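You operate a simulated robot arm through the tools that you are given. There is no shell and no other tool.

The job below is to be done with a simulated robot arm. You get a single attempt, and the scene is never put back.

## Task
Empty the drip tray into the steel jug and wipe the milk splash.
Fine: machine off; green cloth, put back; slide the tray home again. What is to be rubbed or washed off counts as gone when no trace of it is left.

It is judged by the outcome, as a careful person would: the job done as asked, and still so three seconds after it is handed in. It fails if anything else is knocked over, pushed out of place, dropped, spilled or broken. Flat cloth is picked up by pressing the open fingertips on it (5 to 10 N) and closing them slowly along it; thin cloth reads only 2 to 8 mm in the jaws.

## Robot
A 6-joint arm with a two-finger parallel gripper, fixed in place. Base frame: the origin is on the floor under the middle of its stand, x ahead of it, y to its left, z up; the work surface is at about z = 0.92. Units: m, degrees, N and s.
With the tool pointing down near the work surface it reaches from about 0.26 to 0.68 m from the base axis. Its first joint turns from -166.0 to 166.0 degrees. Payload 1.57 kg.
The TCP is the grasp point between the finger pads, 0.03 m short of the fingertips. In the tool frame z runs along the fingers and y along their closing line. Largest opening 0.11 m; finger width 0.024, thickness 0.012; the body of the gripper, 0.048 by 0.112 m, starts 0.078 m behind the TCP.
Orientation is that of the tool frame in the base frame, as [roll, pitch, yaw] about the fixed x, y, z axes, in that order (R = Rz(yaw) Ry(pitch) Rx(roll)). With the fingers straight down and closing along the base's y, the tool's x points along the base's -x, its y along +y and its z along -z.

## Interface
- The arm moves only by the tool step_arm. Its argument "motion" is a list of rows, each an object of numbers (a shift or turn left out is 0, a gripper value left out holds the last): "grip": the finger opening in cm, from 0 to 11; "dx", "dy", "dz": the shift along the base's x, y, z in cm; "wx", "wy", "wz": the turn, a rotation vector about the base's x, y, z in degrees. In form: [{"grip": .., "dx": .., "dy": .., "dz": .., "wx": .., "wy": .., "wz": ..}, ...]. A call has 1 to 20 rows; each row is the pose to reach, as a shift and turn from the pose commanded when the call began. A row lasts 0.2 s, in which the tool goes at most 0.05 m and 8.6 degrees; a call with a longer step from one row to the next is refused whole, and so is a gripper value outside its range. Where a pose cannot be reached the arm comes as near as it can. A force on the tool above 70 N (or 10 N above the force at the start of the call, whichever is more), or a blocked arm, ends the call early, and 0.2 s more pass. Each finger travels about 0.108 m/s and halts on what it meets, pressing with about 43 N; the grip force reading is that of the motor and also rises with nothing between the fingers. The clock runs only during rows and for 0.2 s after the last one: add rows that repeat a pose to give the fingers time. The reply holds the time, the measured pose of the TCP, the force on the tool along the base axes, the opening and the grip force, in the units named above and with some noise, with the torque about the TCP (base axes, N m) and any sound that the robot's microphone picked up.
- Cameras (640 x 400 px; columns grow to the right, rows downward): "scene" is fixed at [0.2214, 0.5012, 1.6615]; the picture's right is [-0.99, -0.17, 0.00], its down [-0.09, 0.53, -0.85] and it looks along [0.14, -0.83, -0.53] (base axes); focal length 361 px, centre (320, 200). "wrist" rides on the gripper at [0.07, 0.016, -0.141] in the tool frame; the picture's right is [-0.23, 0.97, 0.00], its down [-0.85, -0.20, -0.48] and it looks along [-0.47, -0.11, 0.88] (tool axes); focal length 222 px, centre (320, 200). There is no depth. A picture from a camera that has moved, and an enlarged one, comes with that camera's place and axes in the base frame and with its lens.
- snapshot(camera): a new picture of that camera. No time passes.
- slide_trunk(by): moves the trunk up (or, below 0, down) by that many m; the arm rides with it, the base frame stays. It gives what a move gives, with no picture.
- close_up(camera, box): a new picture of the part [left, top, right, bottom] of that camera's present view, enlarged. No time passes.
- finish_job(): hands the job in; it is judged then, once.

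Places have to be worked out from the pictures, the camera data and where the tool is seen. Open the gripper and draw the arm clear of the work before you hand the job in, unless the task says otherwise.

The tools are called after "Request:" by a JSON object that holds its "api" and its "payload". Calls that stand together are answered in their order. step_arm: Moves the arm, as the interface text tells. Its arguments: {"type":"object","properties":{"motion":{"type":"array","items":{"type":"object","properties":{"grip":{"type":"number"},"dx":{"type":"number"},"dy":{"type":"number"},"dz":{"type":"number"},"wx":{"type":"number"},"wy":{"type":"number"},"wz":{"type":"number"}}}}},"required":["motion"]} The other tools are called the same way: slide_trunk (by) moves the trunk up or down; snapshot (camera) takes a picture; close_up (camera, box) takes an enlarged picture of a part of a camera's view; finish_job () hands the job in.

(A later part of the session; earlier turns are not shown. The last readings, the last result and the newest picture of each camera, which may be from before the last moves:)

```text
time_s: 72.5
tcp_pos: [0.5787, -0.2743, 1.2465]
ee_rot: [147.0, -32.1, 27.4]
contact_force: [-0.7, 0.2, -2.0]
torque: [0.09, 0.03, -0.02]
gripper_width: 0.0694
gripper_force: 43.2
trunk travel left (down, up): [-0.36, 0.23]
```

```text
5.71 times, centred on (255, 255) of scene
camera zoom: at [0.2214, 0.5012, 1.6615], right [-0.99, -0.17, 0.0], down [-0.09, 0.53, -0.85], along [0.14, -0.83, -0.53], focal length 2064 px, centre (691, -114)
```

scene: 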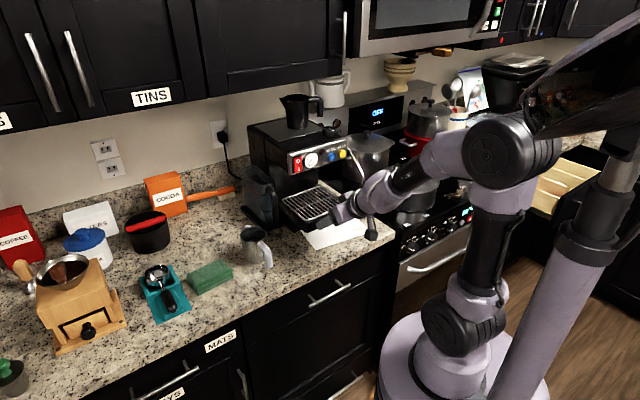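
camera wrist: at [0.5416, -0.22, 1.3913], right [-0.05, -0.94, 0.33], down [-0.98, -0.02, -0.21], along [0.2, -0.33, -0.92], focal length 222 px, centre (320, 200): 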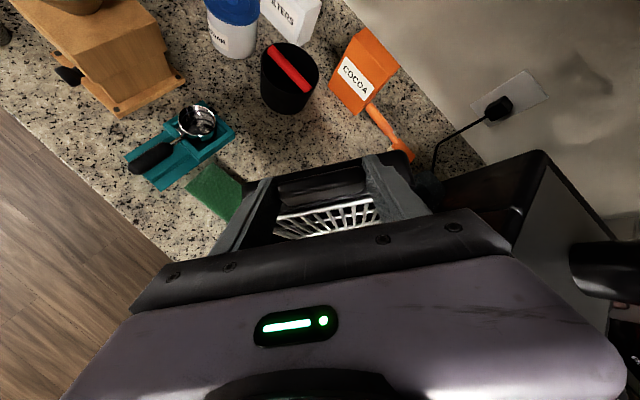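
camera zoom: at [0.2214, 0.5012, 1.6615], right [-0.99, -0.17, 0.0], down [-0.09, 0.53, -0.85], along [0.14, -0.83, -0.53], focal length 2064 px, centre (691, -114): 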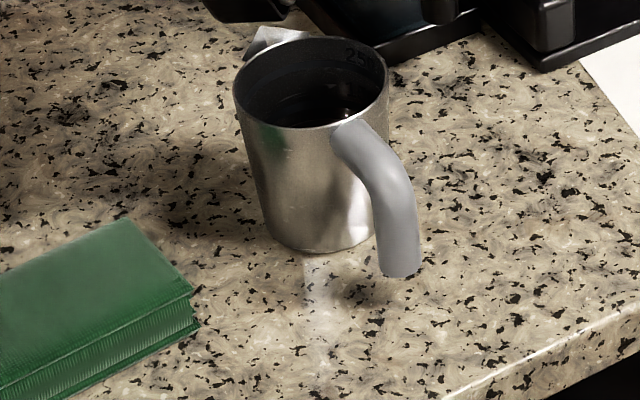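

The coffee is in the jug (surface glinting below the 150 mark) and the counter around it is clean. Now I'll spin the emptied tray back towards level along the same path, staying at z≈1.25.

Request:
{"api": "step_arm", "payload": {"motion": [{"dx": 0.28, "dy": 1.31, "dz": 0.1, "wx": -3.28, "wy": 1.32, "wz": 3.54}, {"dx": 0.45, "dy": 2.5, "dz": 0.2, "wx": -6.56, "wy": 2.65, "wz": 7.07}, {"dx": 0.56, "dy": 3.67, "dz": 0.3, "wx": -9.83, "wy": 3.97, "wz": 10.61}, {"dx": 0.58, "dy": 4.83, "dz": 0.4, "wx": -13.11, "wy": 5.3, "wz": 14.14}, {"dx": 0.53, "dy": 5.95, "dz": 0.4, "wx": -16.39, "wy": 6.62, "wz": 17.68}, {"dx": 0.4, "dy": 7.05, "dz": 0.4, "wx": -19.67, "wy": 7.95, "wz": 21.21}, {"dx": 0.18, "dy": 8.11, "dz": 0.4, "wx": -22.95, "wy": 9.27, "wz": 24.75}, {"dx": -0.14, "dy": 9.12, "dz": 0.4, "wx": -26.22, "wy": 10.6, "wz": 28.28}, {"dx": -0.52, "dy": 10.07, "dz": 0.4, "wx": -29.5, "wy": 11.92, "wz": 31.82}, {"dx": -0.96, "dy": 10.95, "dz": 0.4, "wx": -32.78, "wy": 13.25, "wz": 35.36}, {"dx": -1.47, "dy": 11.75, "dz": 0.4, "wx": -36.06, "wy": 14.57, "wz": 38.89}, {"dx": -2.05, "dy": 12.47, "dz": 0.4, "wx": -39.34, "wy": 15.89, "wz": 42.43}, {"dx": -2.7, "dy": 13.12, "dz": 0.4, "wx": -42.61, "wy": 17.22, "wz": 45.96}, {"dx": -3.4, "dy": 13.67, "dz": 0.4, "wx": -45.89, "wy": 18.54, "wz": 49.5}, {"dx": -4.15, "dy": 14.13, "dz": 0.4, "wx": -49.17, "wy": 19.87, "wz": 53.03}, {"dx": -4.15, "dy": 14.13, "dz": 0.4, "wx": -49.17, "wy": 19.87, "wz": 53.03}]}}

Request:
{"api": "close_up", "payload": {"camera": "scene", "box": [190, 120, 360, 280]}}

```text
time_s: 75.9
tcp_pos: [0.5382, -0.1328, 1.25]
ee_rot: [137.0, 18.0, 85.8]
contact_force: [0.7, 0.1, -2.4]
torque: [0.15, 0.1, -0.03]
gripper_width: 0.0691
gripper_force: 42.5
trunk travel left (down, up): [-0.36, 0.23]
```

```text
2.50 times, centred on (275, 200) of scene
camera zoom: at [0.2214, 0.5012, 1.6615], right [-0.99, -0.17, 0.0], down [-0.09, 0.53, -0.85], along [0.14, -0.83, -0.53], focal length 903 px, centre (432, 200)
```

zoom: 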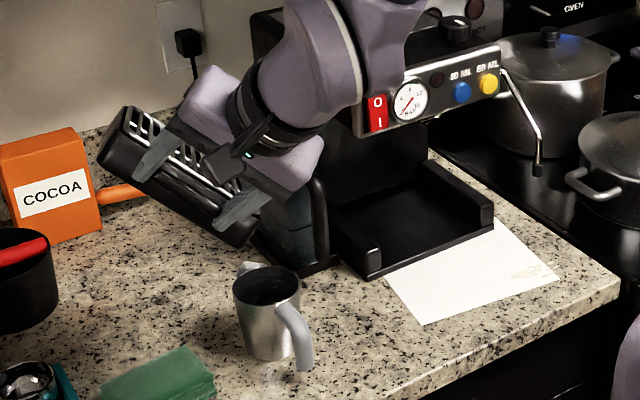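

The jug is still upright and untouched. I'll spin the remaining 64° to bring the tray level at about (0.425,-0.163,1.25).

Request:
{"api": "step_arm", "payload": {"motion": [{"dx": -0.89, "dy": 0.33, "wx": -3.28, "wy": 1.32, "wz": 3.54}, {"dx": -1.72, "dy": 0.59, "wx": -6.56, "wy": 2.65, "wz": 7.07}, {"dx": -2.59, "dy": 0.74, "wx": -9.83, "wy": 3.97, "wz": 10.61}, {"dx": -3.48, "dy": 0.79, "wx": -13.11, "wy": 5.3, "wz": 14.14}, {"dx": -4.39, "dy": 0.76, "wx": -16.39, "wy": 6.62, "wz": 17.68}, {"dx": -5.32, "dy": 0.63, "wx": -19.67, "wy": 7.95, "wz": 21.21}, {"dx": -6.25, "dy": 0.35, "wx": -22.95, "wy": 9.27, "wz": 24.75}, {"dx": -7.18, "dy": -0.02, "wx": -26.22, "wy": 10.6, "wz": 28.28}, {"dx": -8.1, "dy": -0.48, "wx": -29.5, "wy": 11.92, "wz": 31.82}, {"dx": -9.01, "dy": -1.01, "wx": -32.78, "wy": 13.25, "wz": 35.36}, {"dx": -9.89, "dy": -1.65, "wx": -36.06, "wy": 14.57, "wz": 38.89}, {"dx": -10.74, "dy": -2.38, "wx": -39.34, "wy": 15.89, "wz": 42.43}, {"dx": -11.32, "dy": -3.01, "wx": -42.02, "wy": 16.98, "wz": 45.33}, {"dx": -11.32, "dy": -3.01, "wx": -42.02, "wy": 16.98, "wz": 45.33}]}}

Request:
{"api": "close_up", "payload": {"camera": "scene", "box": [190, 120, 360, 280]}}

Request:
{"api": "close_up", "payload": {"camera": "wrist", "box": [220, 90, 440, 230]}}

```text
time_s: 78.9
tcp_pos: [0.4261, -0.1648, 1.2519]
ee_rot: [178.5, 45.6, 156.8]
contact_force: [0.3, -0.1, -1.9]
torque: [0.07, 0.17, 0.02]
gripper_width: 0.0695
gripper_force: 42.7
trunk travel left (down, up): [-0.36, 0.23]
```

```text
2.50 times, centred on (275, 200) of scene
camera zoom: at [0.2214, 0.5012, 1.6615], right [-0.99, -0.17, 0.0], down [-0.09, 0.53, -0.85], along [0.14, -0.83, -0.53], focal length 903 px, centre (432, 200)
```

zoom: 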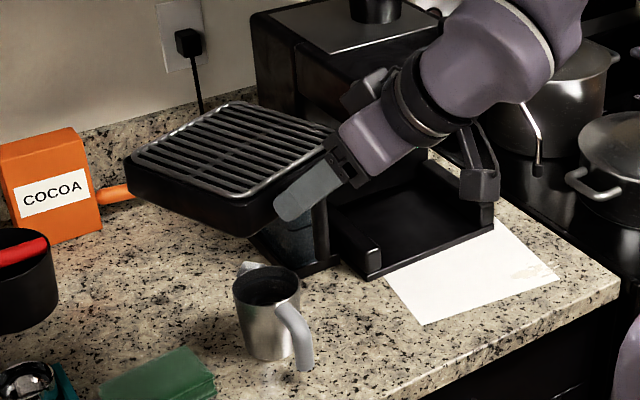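

```text
2.86 times, centred on (330, 160) of wrist
camera zoom: at [0.2924, -0.0905, 1.3003], right [0.51, 0.84, 0.18], down [0.16, -0.3, 0.94], along [0.84, -0.46, -0.28], focal length 635 px, centre (291, 314)
```

zoom: 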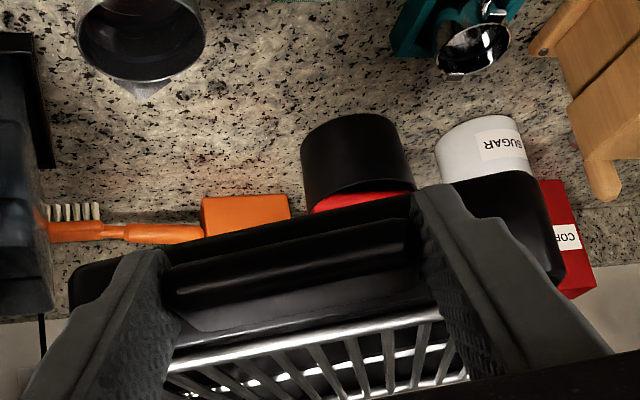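

The tab sits in the fingers exactly as before, so there was no slip and the tray is level. I'll return the trunk to its low setting in two stages here, keeping the tray's underside well above the jug.

Request:
{"api": "slide_trunk", "payload": {"by": -0.13}}

Request:
{"api": "step_arm", "payload": {"motion": [{"dz": 2}, {"dz": 4}, {"dz": 6}, {"dz": 8}, {"dz": 10}, {"dz": 12}, {"dz": 13}, {"dz": 13}]}}

Request:
{"api": "slide_trunk", "payload": {"by": -0.13}}

```text
time_s: 80.5
tcp_pos: [0.4254, -0.163, 1.1214]
ee_rot: [178.6, 45.6, 156.7]
contact_force: [0.1, 0.4, -1.6]
torque: [0.1, 0.17, 0.05]
gripper_width: 0.0691
gripper_force: 43.3
trunk travel left (down, up): [-0.23, 0.36]
```

```text
time_s: 82.3
tcp_pos: [0.4265, -0.164, 1.2507]
ee_rot: [178.6, 45.7, 156.6]
contact_force: [0.0, 0.4, -2.5]
torque: [0.06, 0.19, -0.01]
gripper_width: 0.0691
gripper_force: 43.1
out of reach, approached as far as the arm can: row 5, 6
trunk travel left (down, up): [-0.23, 0.36]
```

```text
time_s: 83.9
tcp_pos: [0.4261, -0.1633, 1.1214]
ee_rot: [178.5, 45.6, 156.6]
contact_force: [0.0, 0.9, -1.8]
torque: [0.08, 0.19, 0.0]
gripper_width: 0.0696
gripper_force: 43.0
trunk travel left (down, up): [-0.1, 0.49]
```

The trunk is back at its low setting. I'll carry the empty tray back along the earlier route to the front of the machine, correcting the small orientation error on the way.

Request:
{"api": "step_arm", "payload": {"motion": [{"dx": -0.5, "dy": -0.7, "dz": -0.2, "wx": -0.03, "wy": 0.05, "wz": -1.0}, {"dx": -1.2, "dy": -1.7, "dz": -0.5, "wx": -0.06, "wy": 0.12, "wz": -2.5}, {"dx": -2.0, "dy": -2.8, "dz": -0.8, "wx": -0.1, "wy": 0.2, "wz": -4.1}, {"dx": -2.8, "dy": -3.9, "dz": -1.0, "wx": -0.14, "wy": 0.28, "wz": -5.7}, {"dx": -3.6, "dy": -5.0, "dz": -1.0, "wx": -0.18, "wy": 0.36, "wz": -7.4}, {"dx": -4.4, "dy": -6.2, "dz": -1.0, "wx": -0.22, "wy": 0.44, "wz": -9.1}, {"dx": -5.2, "dy": -7.3, "dz": -1.0, "wx": -0.26, "wy": 0.52, "wz": -10.7}, {"dx": -6.0, "dy": -8.4, "dz": -1.0, "wx": -0.3, "wy": 0.6, "wz": -12.3}, {"dx": -6.8, "dy": -9.5, "dz": -1.0, "wx": -0.34, "wy": 0.68, "wz": -14.0}, {"dx": -7.6, "dy": -10.7, "dz": -1.4, "wx": -0.38, "wy": 0.76, "wz": -15.6}, {"dx": -8.4, "dy": -11.8, "dz": -2.0, "wx": -0.42, "wy": 0.84, "wz": -17.2}, {"dx": -9.2, "dy": -12.9, "dz": -2.7, "wx": -0.46, "wy": 0.92, "wz": -18.9}, {"dx": -10.0, "dy": -14.0, "dz": -3.3, "wx": -0.5, "wy": 1.0, "wz": -20.5}, {"dx": -10.7, "dy": -15.0, "dz": -3.8, "wx": -0.53, "wy": 1.06, "wz": -21.9}, {"dx": -11.08, "dy": -15.52, "dz": -4.1, "wx": -0.54, "wy": 1.1, "wz": -22.7}, {"dx": -11.08, "dy": -15.52, "dz": -4.1, "wx": -0.54, "wy": 1.1, "wz": -22.7}]}}

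Request:
{"api": "close_up", "payload": {"camera": "scene", "box": [230, 150, 400, 260]}}

Request:
{"api": "close_up", "payload": {"camera": "wrist", "box": [220, 90, 440, 230]}}

```text
time_s: 87.3
tcp_pos: [0.3149, -0.3194, 1.0803]
ee_rot: [-179.9, 45.0, 135.0]
contact_force: [0.2, 0.0, -1.9]
torque: [0.14, 0.14, -0.05]
gripper_width: 0.0695
gripper_force: 43.1
trunk travel left (down, up): [-0.1, 0.49]
```

```text
3.64 times, centred on (315, 205) of scene
camera zoom: at [0.2214, 0.5012, 1.6615], right [-0.99, -0.17, 0.0], down [-0.09, 0.53, -0.85], along [0.14, -0.83, -0.53], focal length 1314 px, centre (338, 182)
```

zoom: 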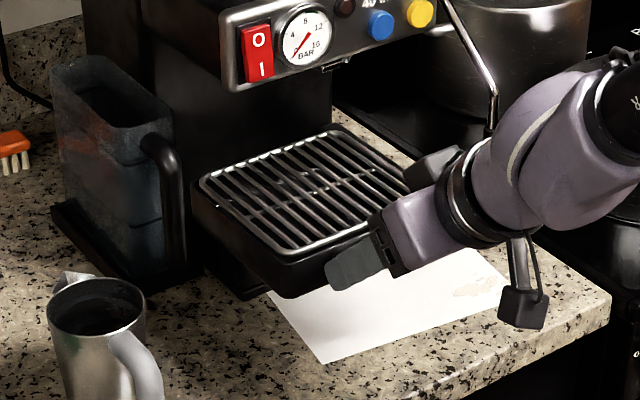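

```text
2.86 times, centred on (330, 160) of wrist
camera zoom: at [0.2211, -0.2004, 1.1311], right [0.8, 0.58, 0.16], down [0.05, -0.33, 0.94], along [0.6, -0.75, -0.29], focal length 635 px, centre (291, 314)
```

zoom: 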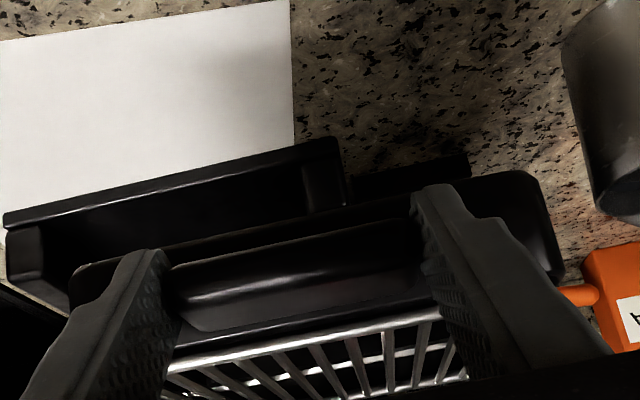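

The tray is level, visibly empty, and held squarely. Next I'll shift it right and down to line up in front of its slot, about 2 cm short of the machine's base plate.

Request:
{"api": "step_arm", "payload": {"motion": [{"dx": -0.4, "dy": -0.4, "dz": -0.5}, {"dx": -1.0, "dy": -1.0, "dz": -1.2}, {"dx": -1.7, "dy": -1.7, "dz": -2.0}, {"dx": -2.4, "dy": -2.4, "dz": -2.9}, {"dx": -3.1, "dy": -3.1, "dz": -3.8}, {"dx": -3.8, "dy": -3.8, "dz": -4.7}, {"dx": -4.5, "dy": -4.5, "dz": -5.6}, {"dx": -5.2, "dy": -5.2, "dz": -6.5}, {"dx": -5.8, "dy": -5.8, "dz": -7.4}, {"dx": -6.1, "dy": -6.05, "dz": -8.3}, {"dx": -6.1, "dy": -6.05, "dz": -9.0}, {"dx": -6.1, "dy": -6.05, "dz": -9.0}]}}

Request:
{"api": "close_up", "payload": {"camera": "scene", "box": [270, 170, 390, 250]}}

Request:
{"api": "close_up", "payload": {"camera": "wrist", "box": [220, 90, 440, 230]}}

```text
time_s: 89.9
tcp_pos: [0.2547, -0.3809, 0.9896]
ee_rot: [180.0, 45.0, 134.9]
contact_force: [-0.4, -0.4, -2.0]
torque: [0.15, 0.16, 0.0]
gripper_width: 0.0692
gripper_force: 42.9
trunk travel left (down, up): [-0.1, 0.49]
```

```text
5.00 times, centred on (330, 210) of scene
camera zoom: at [0.2214, 0.5012, 1.6615], right [-0.99, -0.17, 0.0], down [-0.09, 0.53, -0.85], along [0.14, -0.83, -0.53], focal length 1806 px, centre (270, 150)
```

zoom: 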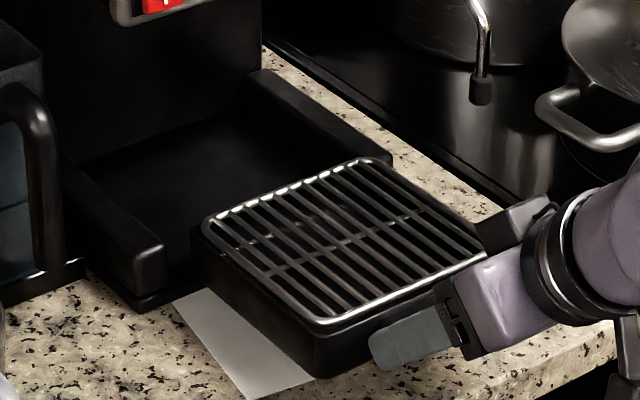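

```text
2.86 times, centred on (330, 160) of wrist
camera zoom: at [0.1597, -0.2609, 1.0408], right [0.8, 0.58, 0.16], down [0.05, -0.33, 0.94], along [0.6, -0.75, -0.29], focal length 635 px, centre (291, 314)
```

zoom: 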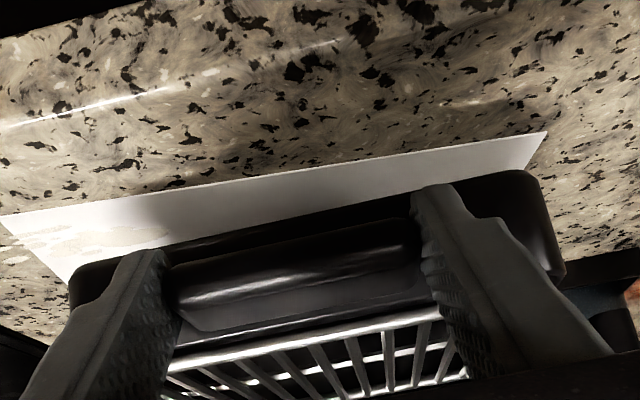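

The tray is in line with the slot (sideways offset matches the pull-out to within 1 mm). I'll lower it to just above the base plate and start sliding in, watching the forces.

Request:
{"api": "step_arm", "payload": {"motion": [{"dz": -0.5}, {"dz": -1.0}, {"dz": -1.5}, {"dx": 0.3, "dy": -0.3, "dz": -1.5}, {"dx": 0.7, "dy": -0.7, "dz": -1.5}, {"dx": 1.1, "dy": -1.1, "dz": -1.5}, {"dx": 1.5, "dy": -1.5, "dz": -1.5}, {"dx": 1.9, "dy": -1.9, "dz": -1.5}, {"dx": 2.3, "dy": -2.3, "dz": -1.5}, {"dx": 2.7, "dy": -2.7, "dz": -1.5}, {"dx": 3.0, "dy": -3.0, "dz": -1.5}, {"dx": 3.0, "dy": -3.0, "dz": -1.5}]}}

Request:
{"api": "close_up", "payload": {"camera": "scene", "box": [270, 170, 390, 250]}}

Request:
{"api": "close_up", "payload": {"camera": "wrist", "box": [220, 90, 440, 230]}}

```text
time_s: 92.5
tcp_pos: [0.2848, -0.4098, 0.9749]
ee_rot: [180.0, 45.0, 135.1]
contact_force: [1.4, -0.8, -1.4]
torque: [0.14, 0.18, 0.0]
gripper_width: 0.0693
gripper_force: 43.0
trunk travel left (down, up): [-0.1, 0.49]
```

```text
5.00 times, centred on (330, 210) of scene
camera zoom: at [0.2214, 0.5012, 1.6615], right [-0.99, -0.17, 0.0], down [-0.09, 0.53, -0.85], along [0.14, -0.83, -0.53], focal length 1806 px, centre (270, 150)
```

zoom: 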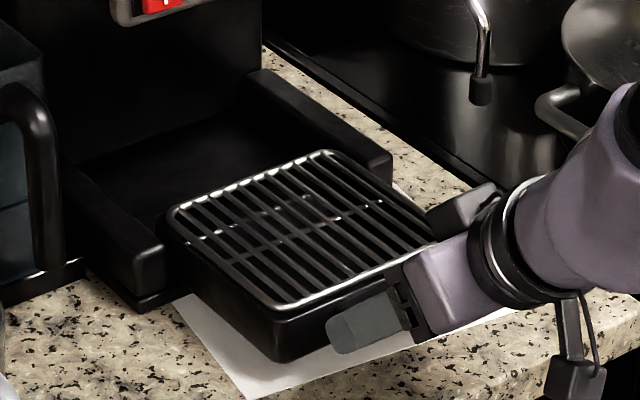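

```text
2.86 times, centred on (330, 160) of wrist
camera zoom: at [0.1901, -0.2904, 1.026], right [0.8, 0.58, 0.16], down [0.05, -0.33, 0.94], along [0.6, -0.75, -0.29], focal length 635 px, centre (291, 314)
```

zoom: 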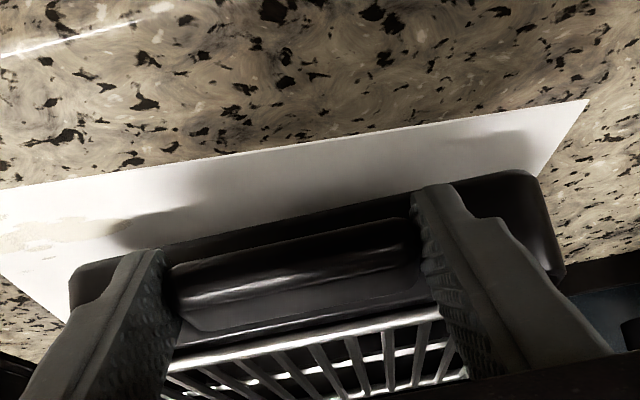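

It entered the slot without resistance. I'll keep sliding in another 8 cm at the same height.

Request:
{"api": "step_arm", "payload": {"motion": [{"dx": 0.3, "dy": -0.36}, {"dx": 0.7, "dy": -0.76}, {"dx": 1.15, "dy": -1.21}, {"dx": 1.6, "dy": -1.66}, {"dx": 2.05, "dy": -2.11}, {"dx": 2.5, "dy": -2.56}, {"dx": 2.95, "dy": -3.01}, {"dx": 3.4, "dy": -3.46}, {"dx": 3.85, "dy": -3.91}, {"dx": 4.3, "dy": -4.36}, {"dx": 4.75, "dy": -4.81}, {"dx": 5.2, "dy": -5.26}, {"dx": 5.6, "dy": -5.66}, {"dx": 5.6, "dy": -5.66}]}}

Request:
{"api": "close_up", "payload": {"camera": "scene", "box": [270, 170, 370, 245]}}

```text
time_s: 95.5
tcp_pos: [0.3405, -0.4664, 0.9763]
ee_rot: [-180.0, 45.0, 134.9]
contact_force: [-0.1, 0.4, -2.2]
torque: [0.16, 0.15, 0.02]
gripper_width: 0.0692
gripper_force: 42.5
trunk travel left (down, up): [-0.1, 0.49]
```

```text
5.33 times, centred on (320, 208) of scene
camera zoom: at [0.2214, 0.5012, 1.6615], right [-0.99, -0.17, 0.0], down [-0.09, 0.53, -0.85], along [0.14, -0.83, -0.53], focal length 1927 px, centre (320, 160)
```

zoom: 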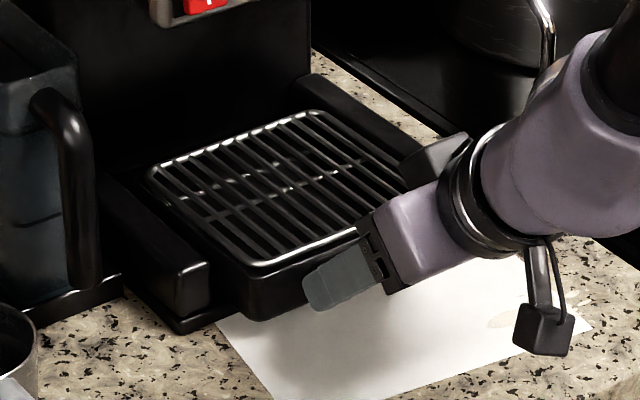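

Nearly home, 4.5 cm to go, and still hanging free (-2 N). I'll slide in another 4 cm, then lower it onto its seat and push gently home.

Request:
{"api": "step_arm", "payload": {"motion": [{"dx": 0.35, "dy": -0.35}, {"dx": 0.75, "dy": -0.75}, {"dx": 1.15, "dy": -1.15}, {"dx": 1.55, "dy": -1.55}, {"dx": 1.95, "dy": -1.95}, {"dx": 2.3, "dy": -2.3}, {"dx": 2.6, "dy": -2.6, "dz": -0.1}, {"dx": 2.8, "dy": -2.8, "dz": -0.25}, {"dx": 2.8, "dy": -2.8, "dz": -0.45}, {"dx": 2.8, "dy": -2.8, "dz": -0.6}, {"dx": 2.8, "dy": -2.8, "dz": -0.6}]}}

Request:
{"api": "close_up", "payload": {"camera": "scene", "box": [275, 175, 350, 235]}}

Request:
{"api": "close_up", "payload": {"camera": "wrist", "box": [220, 90, 440, 230]}}

```text
time_s: 97.9
tcp_pos: [0.369, -0.4938, 0.971]
ee_rot: [-180.0, 45.1, 135.0]
contact_force: [1.1, -1.6, 7.3]
torque: [-1.02, -1.0, 0.01]
gripper_width: 0.0693
gripper_force: 43.0
trunk travel left (down, up): [-0.1, 0.49]
```

```text
6.67 times, centred on (312, 205) of scene
camera zoom: at [0.2214, 0.5012, 1.6615], right [-0.99, -0.17, 0.0], down [-0.09, 0.53, -0.85], along [0.14, -0.83, -0.53], focal length 2409 px, centre (370, 167)
```

zoom: 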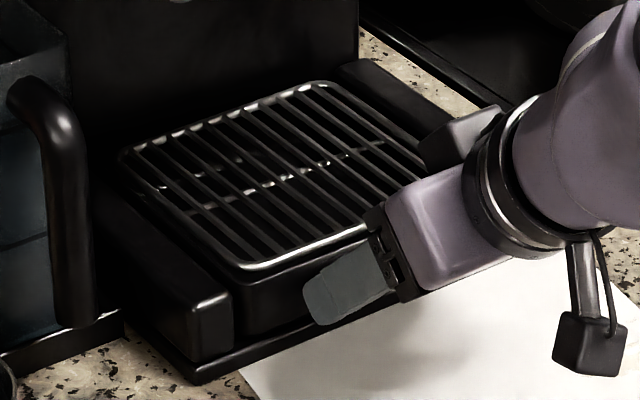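

```text
2.86 times, centred on (330, 160) of wrist
camera zoom: at [0.2739, -0.375, 1.0208], right [0.8, 0.58, 0.16], down [0.05, -0.33, 0.94], along [0.6, -0.75, -0.29], focal length 635 px, centre (291, 314)
```

zoom: 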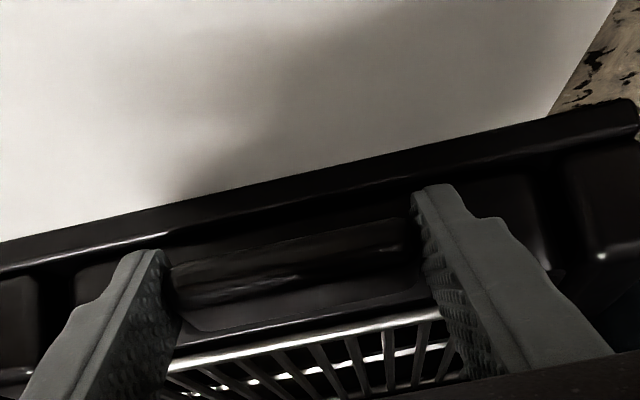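

The tray is touching its seat (7 N upward) and is about 5 mm short of home. I'll ease the downward pressure by 1 mm and push in the rest in small steps until it meets the stop.

Request:
{"api": "step_arm", "payload": {"motion": [{"dz": 0.1}, {"dz": 0.1, "dx": 0.1, "dy": -0.1}, {"dz": 0.1, "dx": 0.2, "dy": -0.2}, {"dz": 0.1, "dx": 0.3, "dy": -0.3}, {"dz": 0.1, "dx": 0.38, "dy": -0.38}, {"dz": 0.1, "dx": 0.38, "dy": -0.38}]}}

Request:
{"api": "close_up", "payload": {"camera": "scene", "box": [275, 175, 350, 235]}}

```text
time_s: 99.3
tcp_pos: [0.3719, -0.4972, 0.9708]
ee_rot: [179.9, 44.9, 135.2]
contact_force: [-0.4, -0.7, 1.2]
torque: [-0.3, -0.35, -0.09]
gripper_width: 0.0693
gripper_force: 43.1
trunk travel left (down, up): [-0.1, 0.49]
```

```text
6.67 times, centred on (312, 205) of scene
camera zoom: at [0.2214, 0.5012, 1.6615], right [-0.99, -0.17, 0.0], down [-0.09, 0.53, -0.85], along [0.14, -0.83, -0.53], focal length 2409 px, centre (370, 167)
```

zoom: 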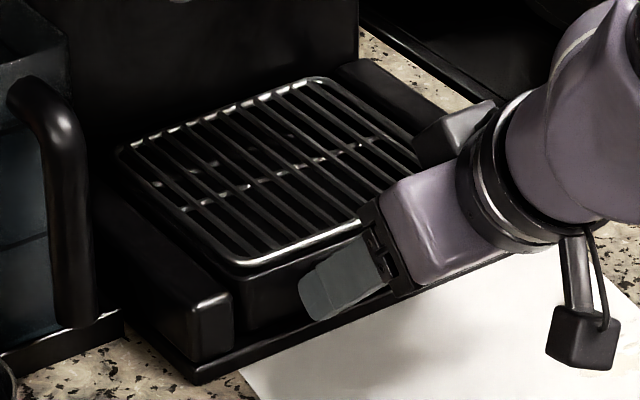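

It is within about 1 mm of its original depth with no jam. I'll nudge it the last 1 mm and settle it, then compare.

Request:
{"api": "step_arm", "payload": {"motion": [{"dx": 0.04, "dy": -0.04}, {"dx": 0.08, "dy": -0.08}, {"dx": 0.08, "dy": -0.08, "dz": -0.03}, {"dx": 0.08, "dy": -0.08, "dz": -0.03}, {"dx": 0.08, "dy": -0.08, "dz": -0.03}]}}

Request:
{"api": "close_up", "payload": {"camera": "wrist", "box": [220, 90, 440, 230]}}

Request:
{"api": "close_up", "payload": {"camera": "scene", "box": [270, 180, 350, 235]}}

```text
time_s: 100.5
tcp_pos: [0.3738, -0.4991, 0.9702]
ee_rot: [-180.0, 45.0, 135.1]
contact_force: [0.1, -0.6, 1.7]
torque: [-0.48, -0.22, -0.01]
gripper_width: 0.0696
gripper_force: 42.7
trunk travel left (down, up): [-0.1, 0.49]
```

```text
2.86 times, centred on (330, 160) of wrist
camera zoom: at [0.2785, -0.3795, 1.0207], right [0.8, 0.58, 0.16], down [0.05, -0.33, 0.94], along [0.6, -0.75, -0.29], focal length 635 px, centre (291, 314)
```

zoom: 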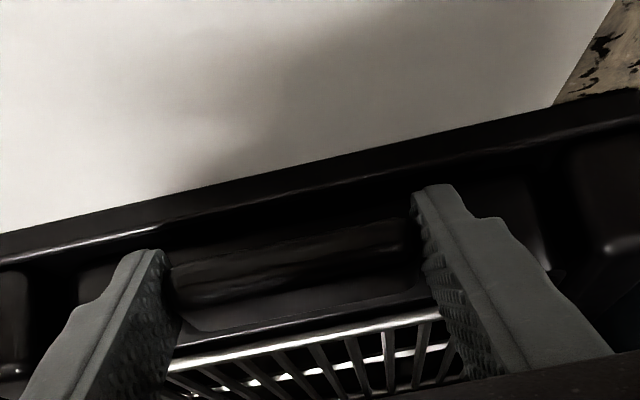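

```text
7.27 times, centred on (310, 208) of scene
camera zoom: at [0.2214, 0.5012, 1.6615], right [-0.99, -0.17, 0.0], down [-0.09, 0.53, -0.85], along [0.14, -0.83, -0.53], focal length 2628 px, centre (393, 146)
```

zoom: 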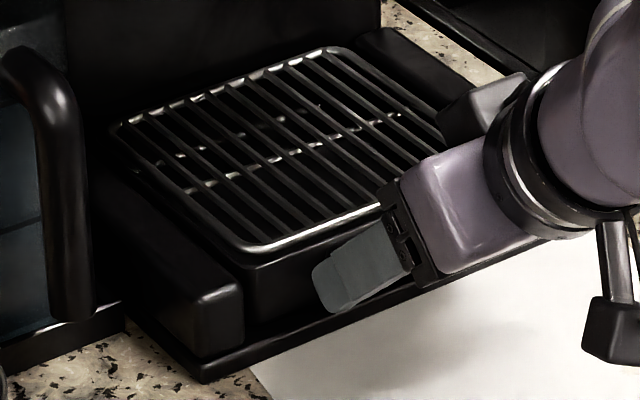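

The tray is fully in. I'll release the tab slowly and back straight out, then compare the tray's position with the original picture.

Request:
{"api": "step_arm", "payload": {"motion": [{"grip": 7.2}, {"grip": 7.6}, {"grip": 8.2}, {"grip": 9.2}, {"grip": 10.4}, {"grip": 11}, {"grip": 11}]}}

Request:
{"api": "step_arm", "payload": {"motion": [{"dx": -0.8, "dy": 0.8}, {"dx": -2.0, "dy": 2.0}, {"dx": -3.4, "dy": 3.4, "dz": 0.5}, {"dx": -4.8, "dy": 4.8, "dz": 2}, {"dx": -6.2, "dy": 6.2, "dz": 4}, {"dx": -7.6, "dy": 7.6, "dz": 6}, {"dx": -9.0, "dy": 9.0, "dz": 8.5}, {"dx": -10.4, "dy": 10.4, "dz": 11}, {"dx": -11, "dy": 11, "dz": 13}, {"dx": -11, "dy": 11, "dz": 13}]}}

Request:
{"api": "close_up", "payload": {"camera": "scene", "box": [290, 185, 350, 235]}}

Request:
{"api": "close_up", "payload": {"camera": "scene", "box": [275, 175, 350, 235]}}

```text
time_s: 102.1
tcp_pos: [0.3728, -0.4987, 0.9698]
ee_rot: [180.0, 45.0, 135.1]
contact_force: [-0.3, 0.8, 0.8]
torque: [-0.01, -0.04, 0.0]
gripper_width: 0.1101
gripper_force: 0.1
trunk travel left (down, up): [-0.1, 0.49]
```

```text
time_s: 104.3
tcp_pos: [0.263, -0.3886, 1.1]
ee_rot: [-180.0, 44.9, 134.9]
contact_force: [-0.7, 0.3, -0.4]
torque: [0.03, 0.04, 0.02]
gripper_width: 0.1099
gripper_force: 0.1
trunk travel left (down, up): [-0.1, 0.49]
```

```text
8.00 times, centred on (320, 210) of scene
camera zoom: at [0.2214, 0.5012, 1.6615], right [-0.99, -0.17, 0.0], down [-0.09, 0.53, -0.85], along [0.14, -0.83, -0.53], focal length 2890 px, centre (320, 120)
```

zoom: 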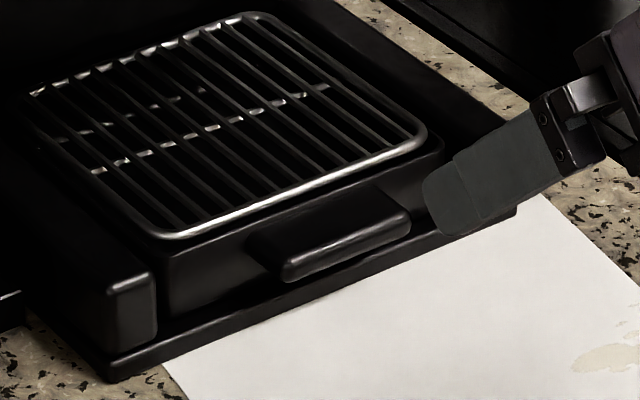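

```text
6.67 times, centred on (312, 205) of scene
camera zoom: at [0.2214, 0.5012, 1.6615], right [-0.99, -0.17, 0.0], down [-0.09, 0.53, -0.85], along [0.14, -0.83, -0.53], focal length 2409 px, centre (370, 167)
```

zoom: 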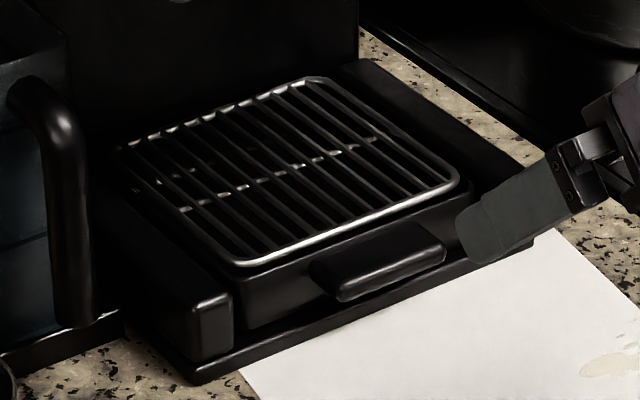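

Comparing pixel-for-pixel, the tab is now about 4 mm deeper and 2 mm left of where it started. I'd rather have it exactly home, so I'll re-approach the tab for a small correction.

Request:
{"api": "step_arm", "payload": {"motion": [{"dx": 0.6, "dy": -0.6, "dz": -2}, {"dx": 2.0, "dy": -2.0, "dz": -4.5}, {"dx": 3.4, "dy": -3.4, "dz": -7}, {"dx": 4.8, "dy": -4.8, "dz": -9}, {"dx": 6.2, "dy": -6.2, "dz": -11}, {"dx": 7.6, "dy": -7.6, "dz": -12.5}, {"dx": 9.0, "dy": -9.0, "dz": -13}, {"dx": 10.2, "dy": -10.2, "dz": -13}, {"dx": 10.9, "dy": -10.9, "dz": -13}, {"dx": 10.9, "dy": -10.9, "dz": -13}]}}

Request:
{"api": "step_arm", "payload": {"motion": [{"grip": 9.5}, {"grip": 8.5}, {"grip": 7.8}, {"grip": 7.3}, {"grip": 6.9}, {"grip": 6.5}, {"grip": 6.0}, {"grip": 5.5}, {"grip": 5.0}, {"grip": 5.0}]}}

Request:
{"api": "close_up", "payload": {"camera": "wrist", "box": [220, 90, 440, 230]}}

```text
time_s: 106.5
tcp_pos: [0.3727, -0.4979, 0.9698]
ee_rot: [-179.9, 45.0, 135.1]
contact_force: [0.3, 0.2, -0.6]
torque: [0.01, -0.01, 0.0]
gripper_width: 0.11
gripper_force: 0.1
trunk travel left (down, up): [-0.1, 0.49]
```

```text
time_s: 108.7
tcp_pos: [0.3715, -0.4982, 0.9705]
ee_rot: [180.0, 45.0, 135.1]
contact_force: [1.0, 0.3, -1.1]
torque: [0.0, -0.01, 0.01]
gripper_width: 0.0691
gripper_force: 43.0
trunk travel left (down, up): [-0.1, 0.49]
```

```text
2.86 times, centred on (330, 160) of wrist
camera zoom: at [0.2775, -0.3784, 1.0213], right [0.8, 0.58, 0.16], down [0.05, -0.33, 0.94], along [0.6, -0.75, -0.29], focal length 635 px, centre (291, 314)
```

zoom: 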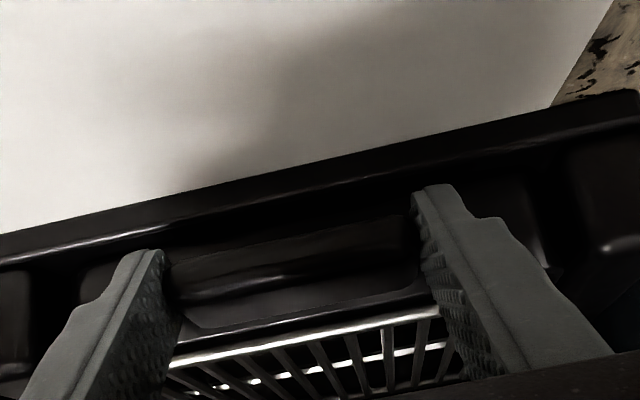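

Gripped again at 6.9 cm. Now the small correction: 4 mm out and 2 mm to the right, then release and back off to check.

Request:
{"api": "step_arm", "payload": {"motion": [{"dx": -0.1, "dy": 0.03}, {"dx": -0.2, "dy": 0.06}, {"dx": -0.3, "dy": 0.1}, {"dx": -0.4, "dy": 0.13}, {"dx": -0.43, "dy": 0.135}, {"dx": -0.43, "dy": 0.135}]}}

Request:
{"api": "step_arm", "payload": {"motion": [{"grip": 7.2}, {"grip": 7.6}, {"grip": 8.2}, {"grip": 9.2}, {"grip": 10.4}, {"grip": 11}, {"grip": 11}]}}

Request:
{"api": "step_arm", "payload": {"motion": [{"dx": -0.8, "dy": 0.8}, {"dx": -2.0, "dy": 2.0}, {"dx": -3.4, "dy": 3.4, "dz": 0.5}, {"dx": -4.8, "dy": 4.8, "dz": 2}, {"dx": -6.2, "dy": 6.2, "dz": 4}, {"dx": -7.6, "dy": 7.6, "dz": 6}, {"dx": -9.0, "dy": 9.0, "dz": 8.5}, {"dx": -10.4, "dy": 10.4, "dz": 11}, {"dx": -11, "dy": 11, "dz": 13}, {"dx": -11, "dy": 11, "dz": 13}]}}

Request:
{"api": "close_up", "payload": {"camera": "scene", "box": [290, 185, 350, 235]}}

Request:
{"api": "snapshot", "payload": {"camera": "wrist"}}

```text
time_s: 110.1
tcp_pos: [0.3687, -0.4952, 0.9713]
ee_rot: [-180.0, 45.0, 135.1]
contact_force: [2.4, -0.5, 7.0]
torque: [-0.05, -0.32, 0.05]
gripper_width: 0.0694
gripper_force: 42.6
trunk travel left (down, up): [-0.1, 0.49]
```

```text
time_s: 111.7
tcp_pos: [0.3684, -0.4966, 0.9711]
ee_rot: [-179.9, 45.0, 135.1]
contact_force: [-0.2, -0.3, -0.6]
torque: [-0.03, 0.0, 0.03]
gripper_width: 0.1102
gripper_force: 0.0
trunk travel left (down, up): [-0.1, 0.49]
```

```text
time_s: 113.9
tcp_pos: [0.2578, -0.3855, 1.1009]
ee_rot: [180.0, 45.0, 135.1]
contact_force: [0.6, -0.3, 0.2]
torque: [0.02, 0.02, 0.03]
gripper_width: 0.1099
gripper_force: 0.0
trunk travel left (down, up): [-0.1, 0.49]
```

```text
8.00 times, centred on (320, 210) of scene
camera zoom: at [0.2214, 0.5012, 1.6615], right [-0.99, -0.17, 0.0], down [-0.09, 0.53, -0.85], along [0.14, -0.83, -0.53], focal length 2890 px, centre (320, 120)
```

zoom: 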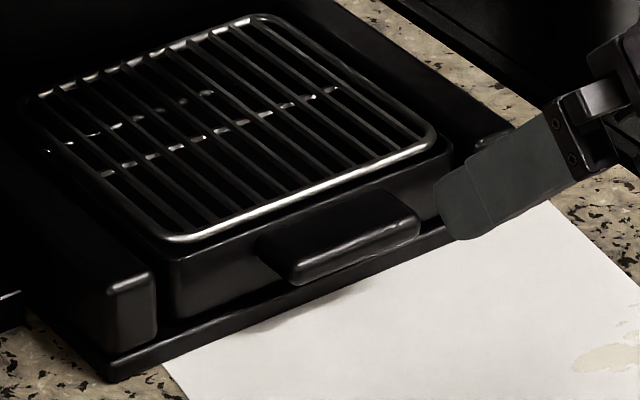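

```text
taken
camera wrist: at [0.1634, -0.2674, 1.1509], right [0.8, 0.58, 0.16], down [0.05, -0.33, 0.94], along [0.6, -0.75, -0.29], focal length 222 px, centre (320, 200)
```

wrist: 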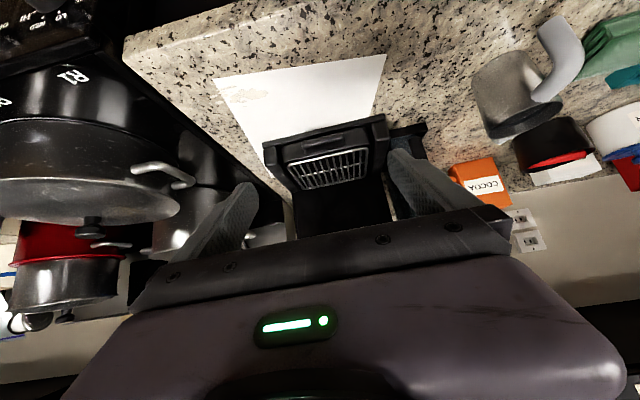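

The tab now matches its original pixels exactly, so the tray is home. Next is the cloth: I'll raise the trunk back to its starting height, then straighten the gripper to vertical.

Request:
{"api": "slide_trunk", "payload": {"by": 0.25}}

Request:
{"api": "step_arm", "payload": {"motion": [{"wx": 5.3, "wy": 5.3}, {"wx": 10.6, "wy": 10.6, "dx": 0.5, "dy": 0.5}, {"wx": 15.9, "wy": 15.9, "dx": 1.5, "dy": 1.5}, {"wx": 21.2, "wy": 21.2, "dx": 3, "dy": 3}, {"wx": 26.5, "wy": 26.5, "dx": 4.5, "dy": 4.5}, {"wx": 31.82, "wy": 31.82, "dx": 6, "dy": 6}, {"wx": 31.82, "wy": 31.82, "dx": 6, "dy": 6}]}}

Request:
{"api": "step_arm", "payload": {"motion": [{"dx": 1.5, "dy": 1.5, "wz": 8}, {"dx": 3, "dy": 3, "wz": 16}, {"dx": 4.5, "dy": 4.5, "wz": 24}, {"dx": 6, "dy": 6, "wz": 32}, {"dx": 7.5, "dy": 7.5, "wz": 40}, {"dx": 9, "dy": 9, "wz": 48}, {"dx": 11, "dy": 10.5, "wz": 56}, {"dx": 13, "dy": 12, "wz": 64}, {"dx": 15, "dy": 13, "wz": 72}, {"dx": 17, "dy": 14, "wz": 80}, {"dx": 19, "dy": 15, "wz": 88}, {"dx": 20, "dy": 15.5, "wz": 90}, {"dx": 20, "dy": 15.5, "wz": 90}]}}

Request:
{"api": "snapshot", "payload": {"camera": "wrist"}}

Request:
{"api": "snapshot", "payload": {"camera": "scene"}}

```text
time_s: 116.5
tcp_pos: [0.2582, -0.3876, 1.3498]
ee_rot: [180.0, 45.1, 135.2]
contact_force: [0.2, -0.3, 0.2]
torque: [0.02, 0.0, -0.01]
gripper_width: 0.1103
gripper_force: 0.0
trunk travel left (down, up): [-0.35, 0.24]
```

```text
time_s: 118.1
tcp_pos: [0.3177, -0.3258, 1.3507]
ee_rot: [180.0, -0.1, 135.1]
contact_force: [-0.1, 0.0, -0.4]
torque: [-0.04, 0.0, 0.01]
gripper_width: 0.1099
gripper_force: 0.1
trunk travel left (down, up): [-0.35, 0.24]
```

```text
time_s: 120.9
tcp_pos: [0.5175, -0.1714, 1.3502]
ee_rot: [-180.0, 0.0, -134.9]
contact_force: [0.7, 1.0, -0.1]
torque: [-0.03, 0.01, -0.01]
gripper_width: 0.11
gripper_force: 0.1
trunk travel left (down, up): [-0.35, 0.24]
```

```text
taken
camera wrist: at [0.4571, -0.2067, 1.4913], right [-0.53, 0.85, 0.0], down [0.75, 0.47, 0.48], along [0.41, 0.25, -0.88], focal length 222 px, centre (320, 200)
```

wrist: 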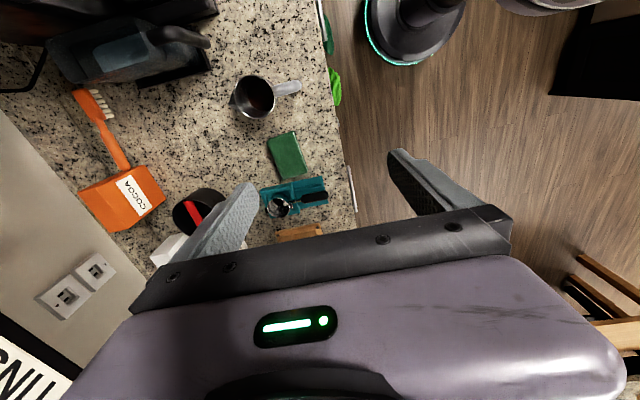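

```text
taken
```

scene: 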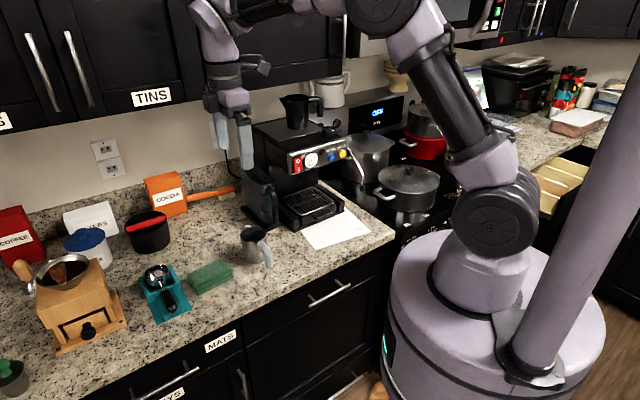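

From above I can see brown coffee in the jug and nothing spilled around it. I'll zoom on the jug and the folded cloth to measure the cloth precisely.

Request:
{"api": "close_up", "payload": {"camera": "wrist", "box": [220, 60, 360, 240]}}

Request:
{"api": "close_up", "payload": {"camera": "wrist", "box": [250, 115, 330, 195]}}

Request:
{"api": "close_up", "payload": {"camera": "scene", "box": [180, 250, 245, 300]}}

```text
2.22 times, centred on (290, 150) of wrist
camera zoom: at [0.4571, -0.2067, 1.4913], right [-0.53, 0.85, 0.0], down [0.75, 0.47, 0.48], along [0.41, 0.25, -0.88], focal length 494 px, centre (387, 311)
```

zoom: 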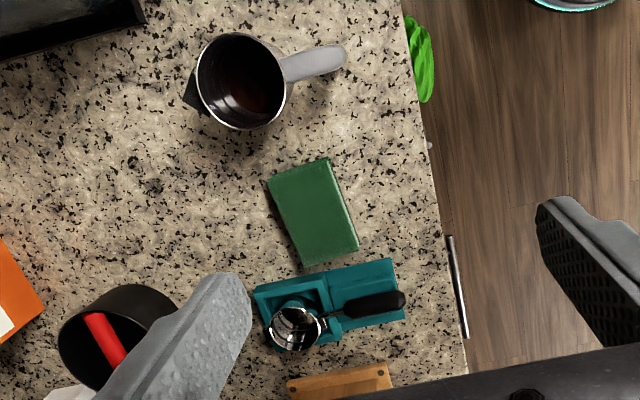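

```text
5.00 times, centred on (290, 155) of wrist
camera zoom: at [0.4571, -0.2067, 1.4913], right [-0.53, 0.85, 0.0], down [0.75, 0.47, 0.48], along [0.41, 0.25, -0.88], focal length 1111 px, centre (470, 425)
```

zoom: 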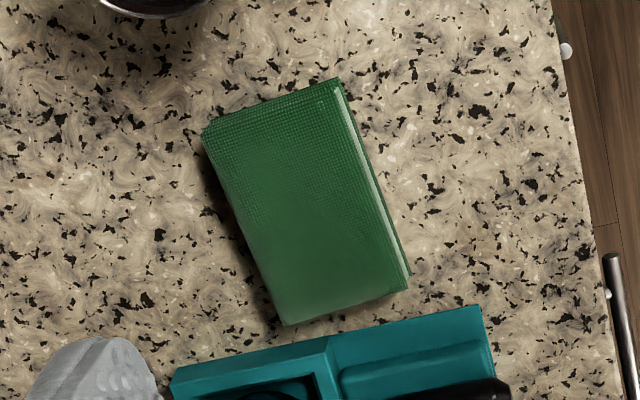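

```text
8.00 times, centred on (212, 275) of scene
camera zoom: at [0.2214, 0.5012, 1.6615], right [-0.99, -0.17, 0.0], down [-0.09, 0.53, -0.85], along [0.14, -0.83, -0.53], focal length 2890 px, centre (1180, -400)
```

zoom: 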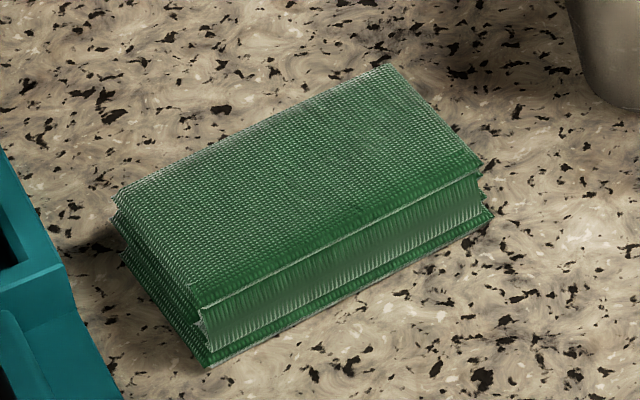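

The cloth measures about 10.7 × 6.7 × 3 cm, centred near (0.651,-0.185), with its long side at about 49°. I'll move above it with the fingers set to close across its narrow width.

Request:
{"api": "step_arm", "payload": {"motion": [{"dx": 1.5, "dy": -0.3, "dz": -3, "wz": 0.6}, {"dx": 3, "dy": -0.6, "dz": -6.5, "wz": 1.2}, {"dx": 4.5, "dy": -0.9, "dz": -10, "wz": 1.8}, {"dx": 6, "dy": -1.2, "dz": -13.5, "wz": 2.4}, {"dx": 7.5, "dy": -1.5, "dz": -17, "wz": 3}, {"dx": 9, "dy": -1.8, "dz": -20.5, "wz": 3.6}, {"dx": 10.7, "dy": -2.1, "dz": -24, "wz": 4.2}, {"dx": 12.35, "dy": -2.46, "dz": -27, "wz": 4.5}, {"dx": 12.35, "dy": -2.46, "dz": -27, "wz": 4.5}]}}

Request:
{"api": "snapshot", "payload": {"camera": "wrist"}}

Request:
{"api": "close_up", "payload": {"camera": "scene", "box": [130, 160, 290, 310]}}

```text
time_s: 122.9
tcp_pos: [0.6405, -0.197, 1.0813]
ee_rot: [180.0, 0.0, -130.5]
contact_force: [0.2, -0.2, 0.3]
torque: [0.02, 0.0, 0.01]
gripper_width: 0.11
gripper_force: 0.0
trunk travel left (down, up): [-0.35, 0.24]
```

```text
taken
camera wrist: at [0.5833, -0.2363, 1.222], right [-0.59, 0.8, 0.0], down [0.71, 0.52, 0.48], along [0.38, 0.28, -0.88], focal length 222 px, centre (320, 200)
```

wrist: 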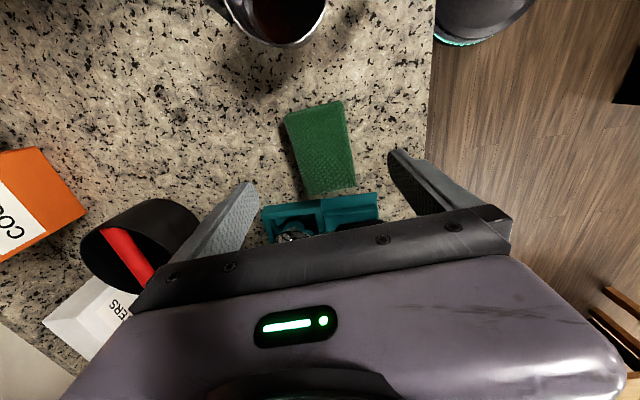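

```text
2.67 times, centred on (210, 235) of scene
camera zoom: at [0.2214, 0.5012, 1.6615], right [-0.99, -0.17, 0.0], down [-0.09, 0.53, -0.85], along [0.14, -0.83, -0.53], focal length 963 px, centre (613, 107)
```

zoom: 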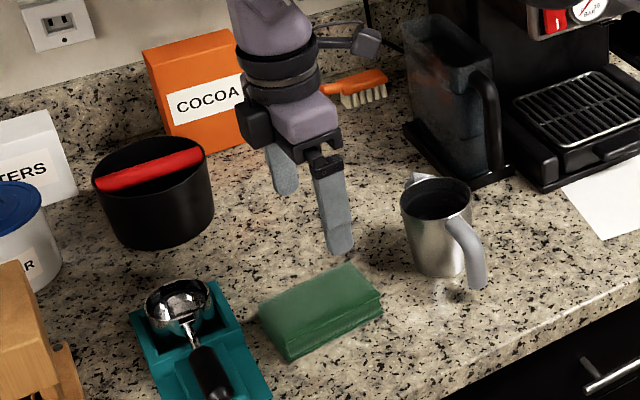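

Now above the cloth. I'll take a close wrist view to confirm alignment before descending.

Request:
{"api": "close_up", "payload": {"camera": "wrist", "box": [260, 80, 390, 210]}}

Request:
{"api": "close_up", "payload": {"camera": "wrist", "box": [200, 0, 350, 90]}}

```text
3.08 times, centred on (325, 145) of wrist
camera zoom: at [0.5833, -0.2363, 1.222], right [-0.59, 0.8, 0.0], down [0.71, 0.52, 0.48], along [0.38, 0.28, -0.88], focal length 684 px, centre (305, 369)
```

zoom: 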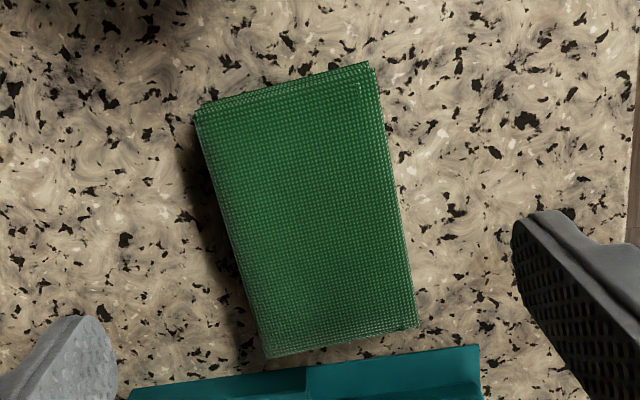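

```text
4.27 times, centred on (275, 45) of wrist
camera zoom: at [0.5833, -0.2363, 1.222], right [-0.59, 0.8, 0.0], down [0.71, 0.52, 0.48], along [0.38, 0.28, -0.88], focal length 948 px, centre (512, 861)
```

zoom: 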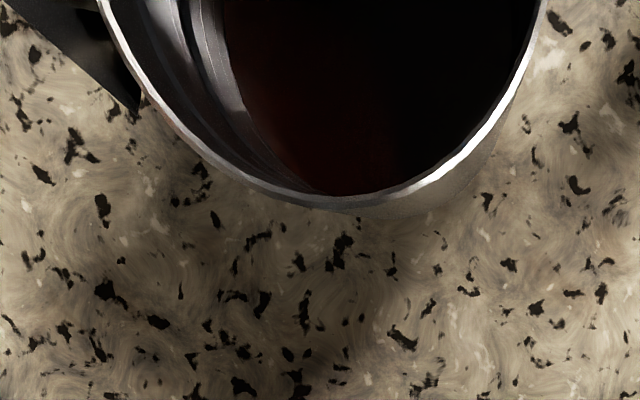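

Alignment is good: the cloth's centre is (0.648,-0.184) and its axis matches the fingers within 0.2°. I'll shift 3 mm across and descend until the fingertips are about 8 mm above the counter on either side.

Request:
{"api": "step_arm", "payload": {"motion": [{"dx": -0.1, "dy": 0.1, "dz": -3}, {"dx": -0.21, "dy": 0.18, "dz": -6}, {"dx": -0.21, "dy": 0.18, "dz": -8.5}, {"dx": -0.21, "dy": 0.18, "dz": -10.5}, {"dx": -0.21, "dy": 0.18, "dz": -11.6}, {"dx": -0.21, "dy": 0.18, "dz": -12.2}, {"dx": -0.21, "dy": 0.18, "dz": -12.2}]}}

Request:
{"api": "close_up", "payload": {"camera": "scene", "box": [150, 200, 280, 310]}}

Request:
{"api": "snapshot", "payload": {"camera": "wrist"}}

```text
time_s: 124.5
tcp_pos: [0.64, -0.1927, 0.9592]
ee_rot: [-179.9, 0.0, -130.5]
contact_force: [0.4, -0.8, 0.3]
torque: [0.0, -0.02, -0.03]
gripper_width: 0.1102
gripper_force: 0.0
trunk travel left (down, up): [-0.35, 0.24]
```

```text
3.64 times, centred on (215, 255) of scene
camera zoom: at [0.2214, 0.5012, 1.6615], right [-0.99, -0.17, 0.0], down [-0.09, 0.53, -0.85], along [0.14, -0.83, -0.53], focal length 1314 px, centre (702, 0)
```

zoom: 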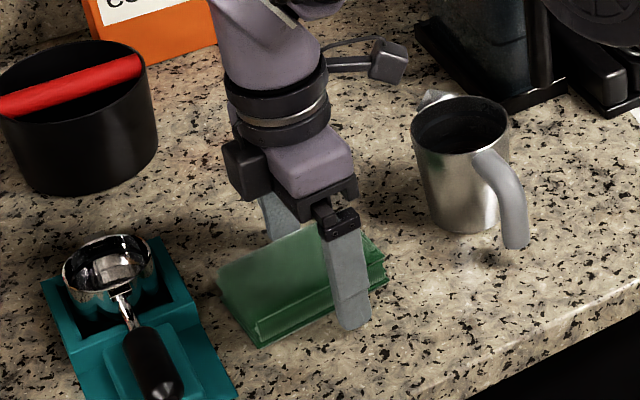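

```text
taken
camera wrist: at [0.582, -0.2342, 1.0993], right [-0.59, 0.8, 0.0], down [0.71, 0.52, 0.48], along [0.38, 0.28, -0.88], focal length 222 px, centre (320, 200)
```

wrist: 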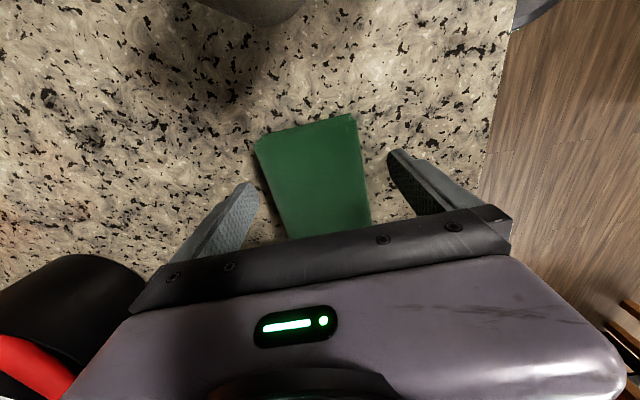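

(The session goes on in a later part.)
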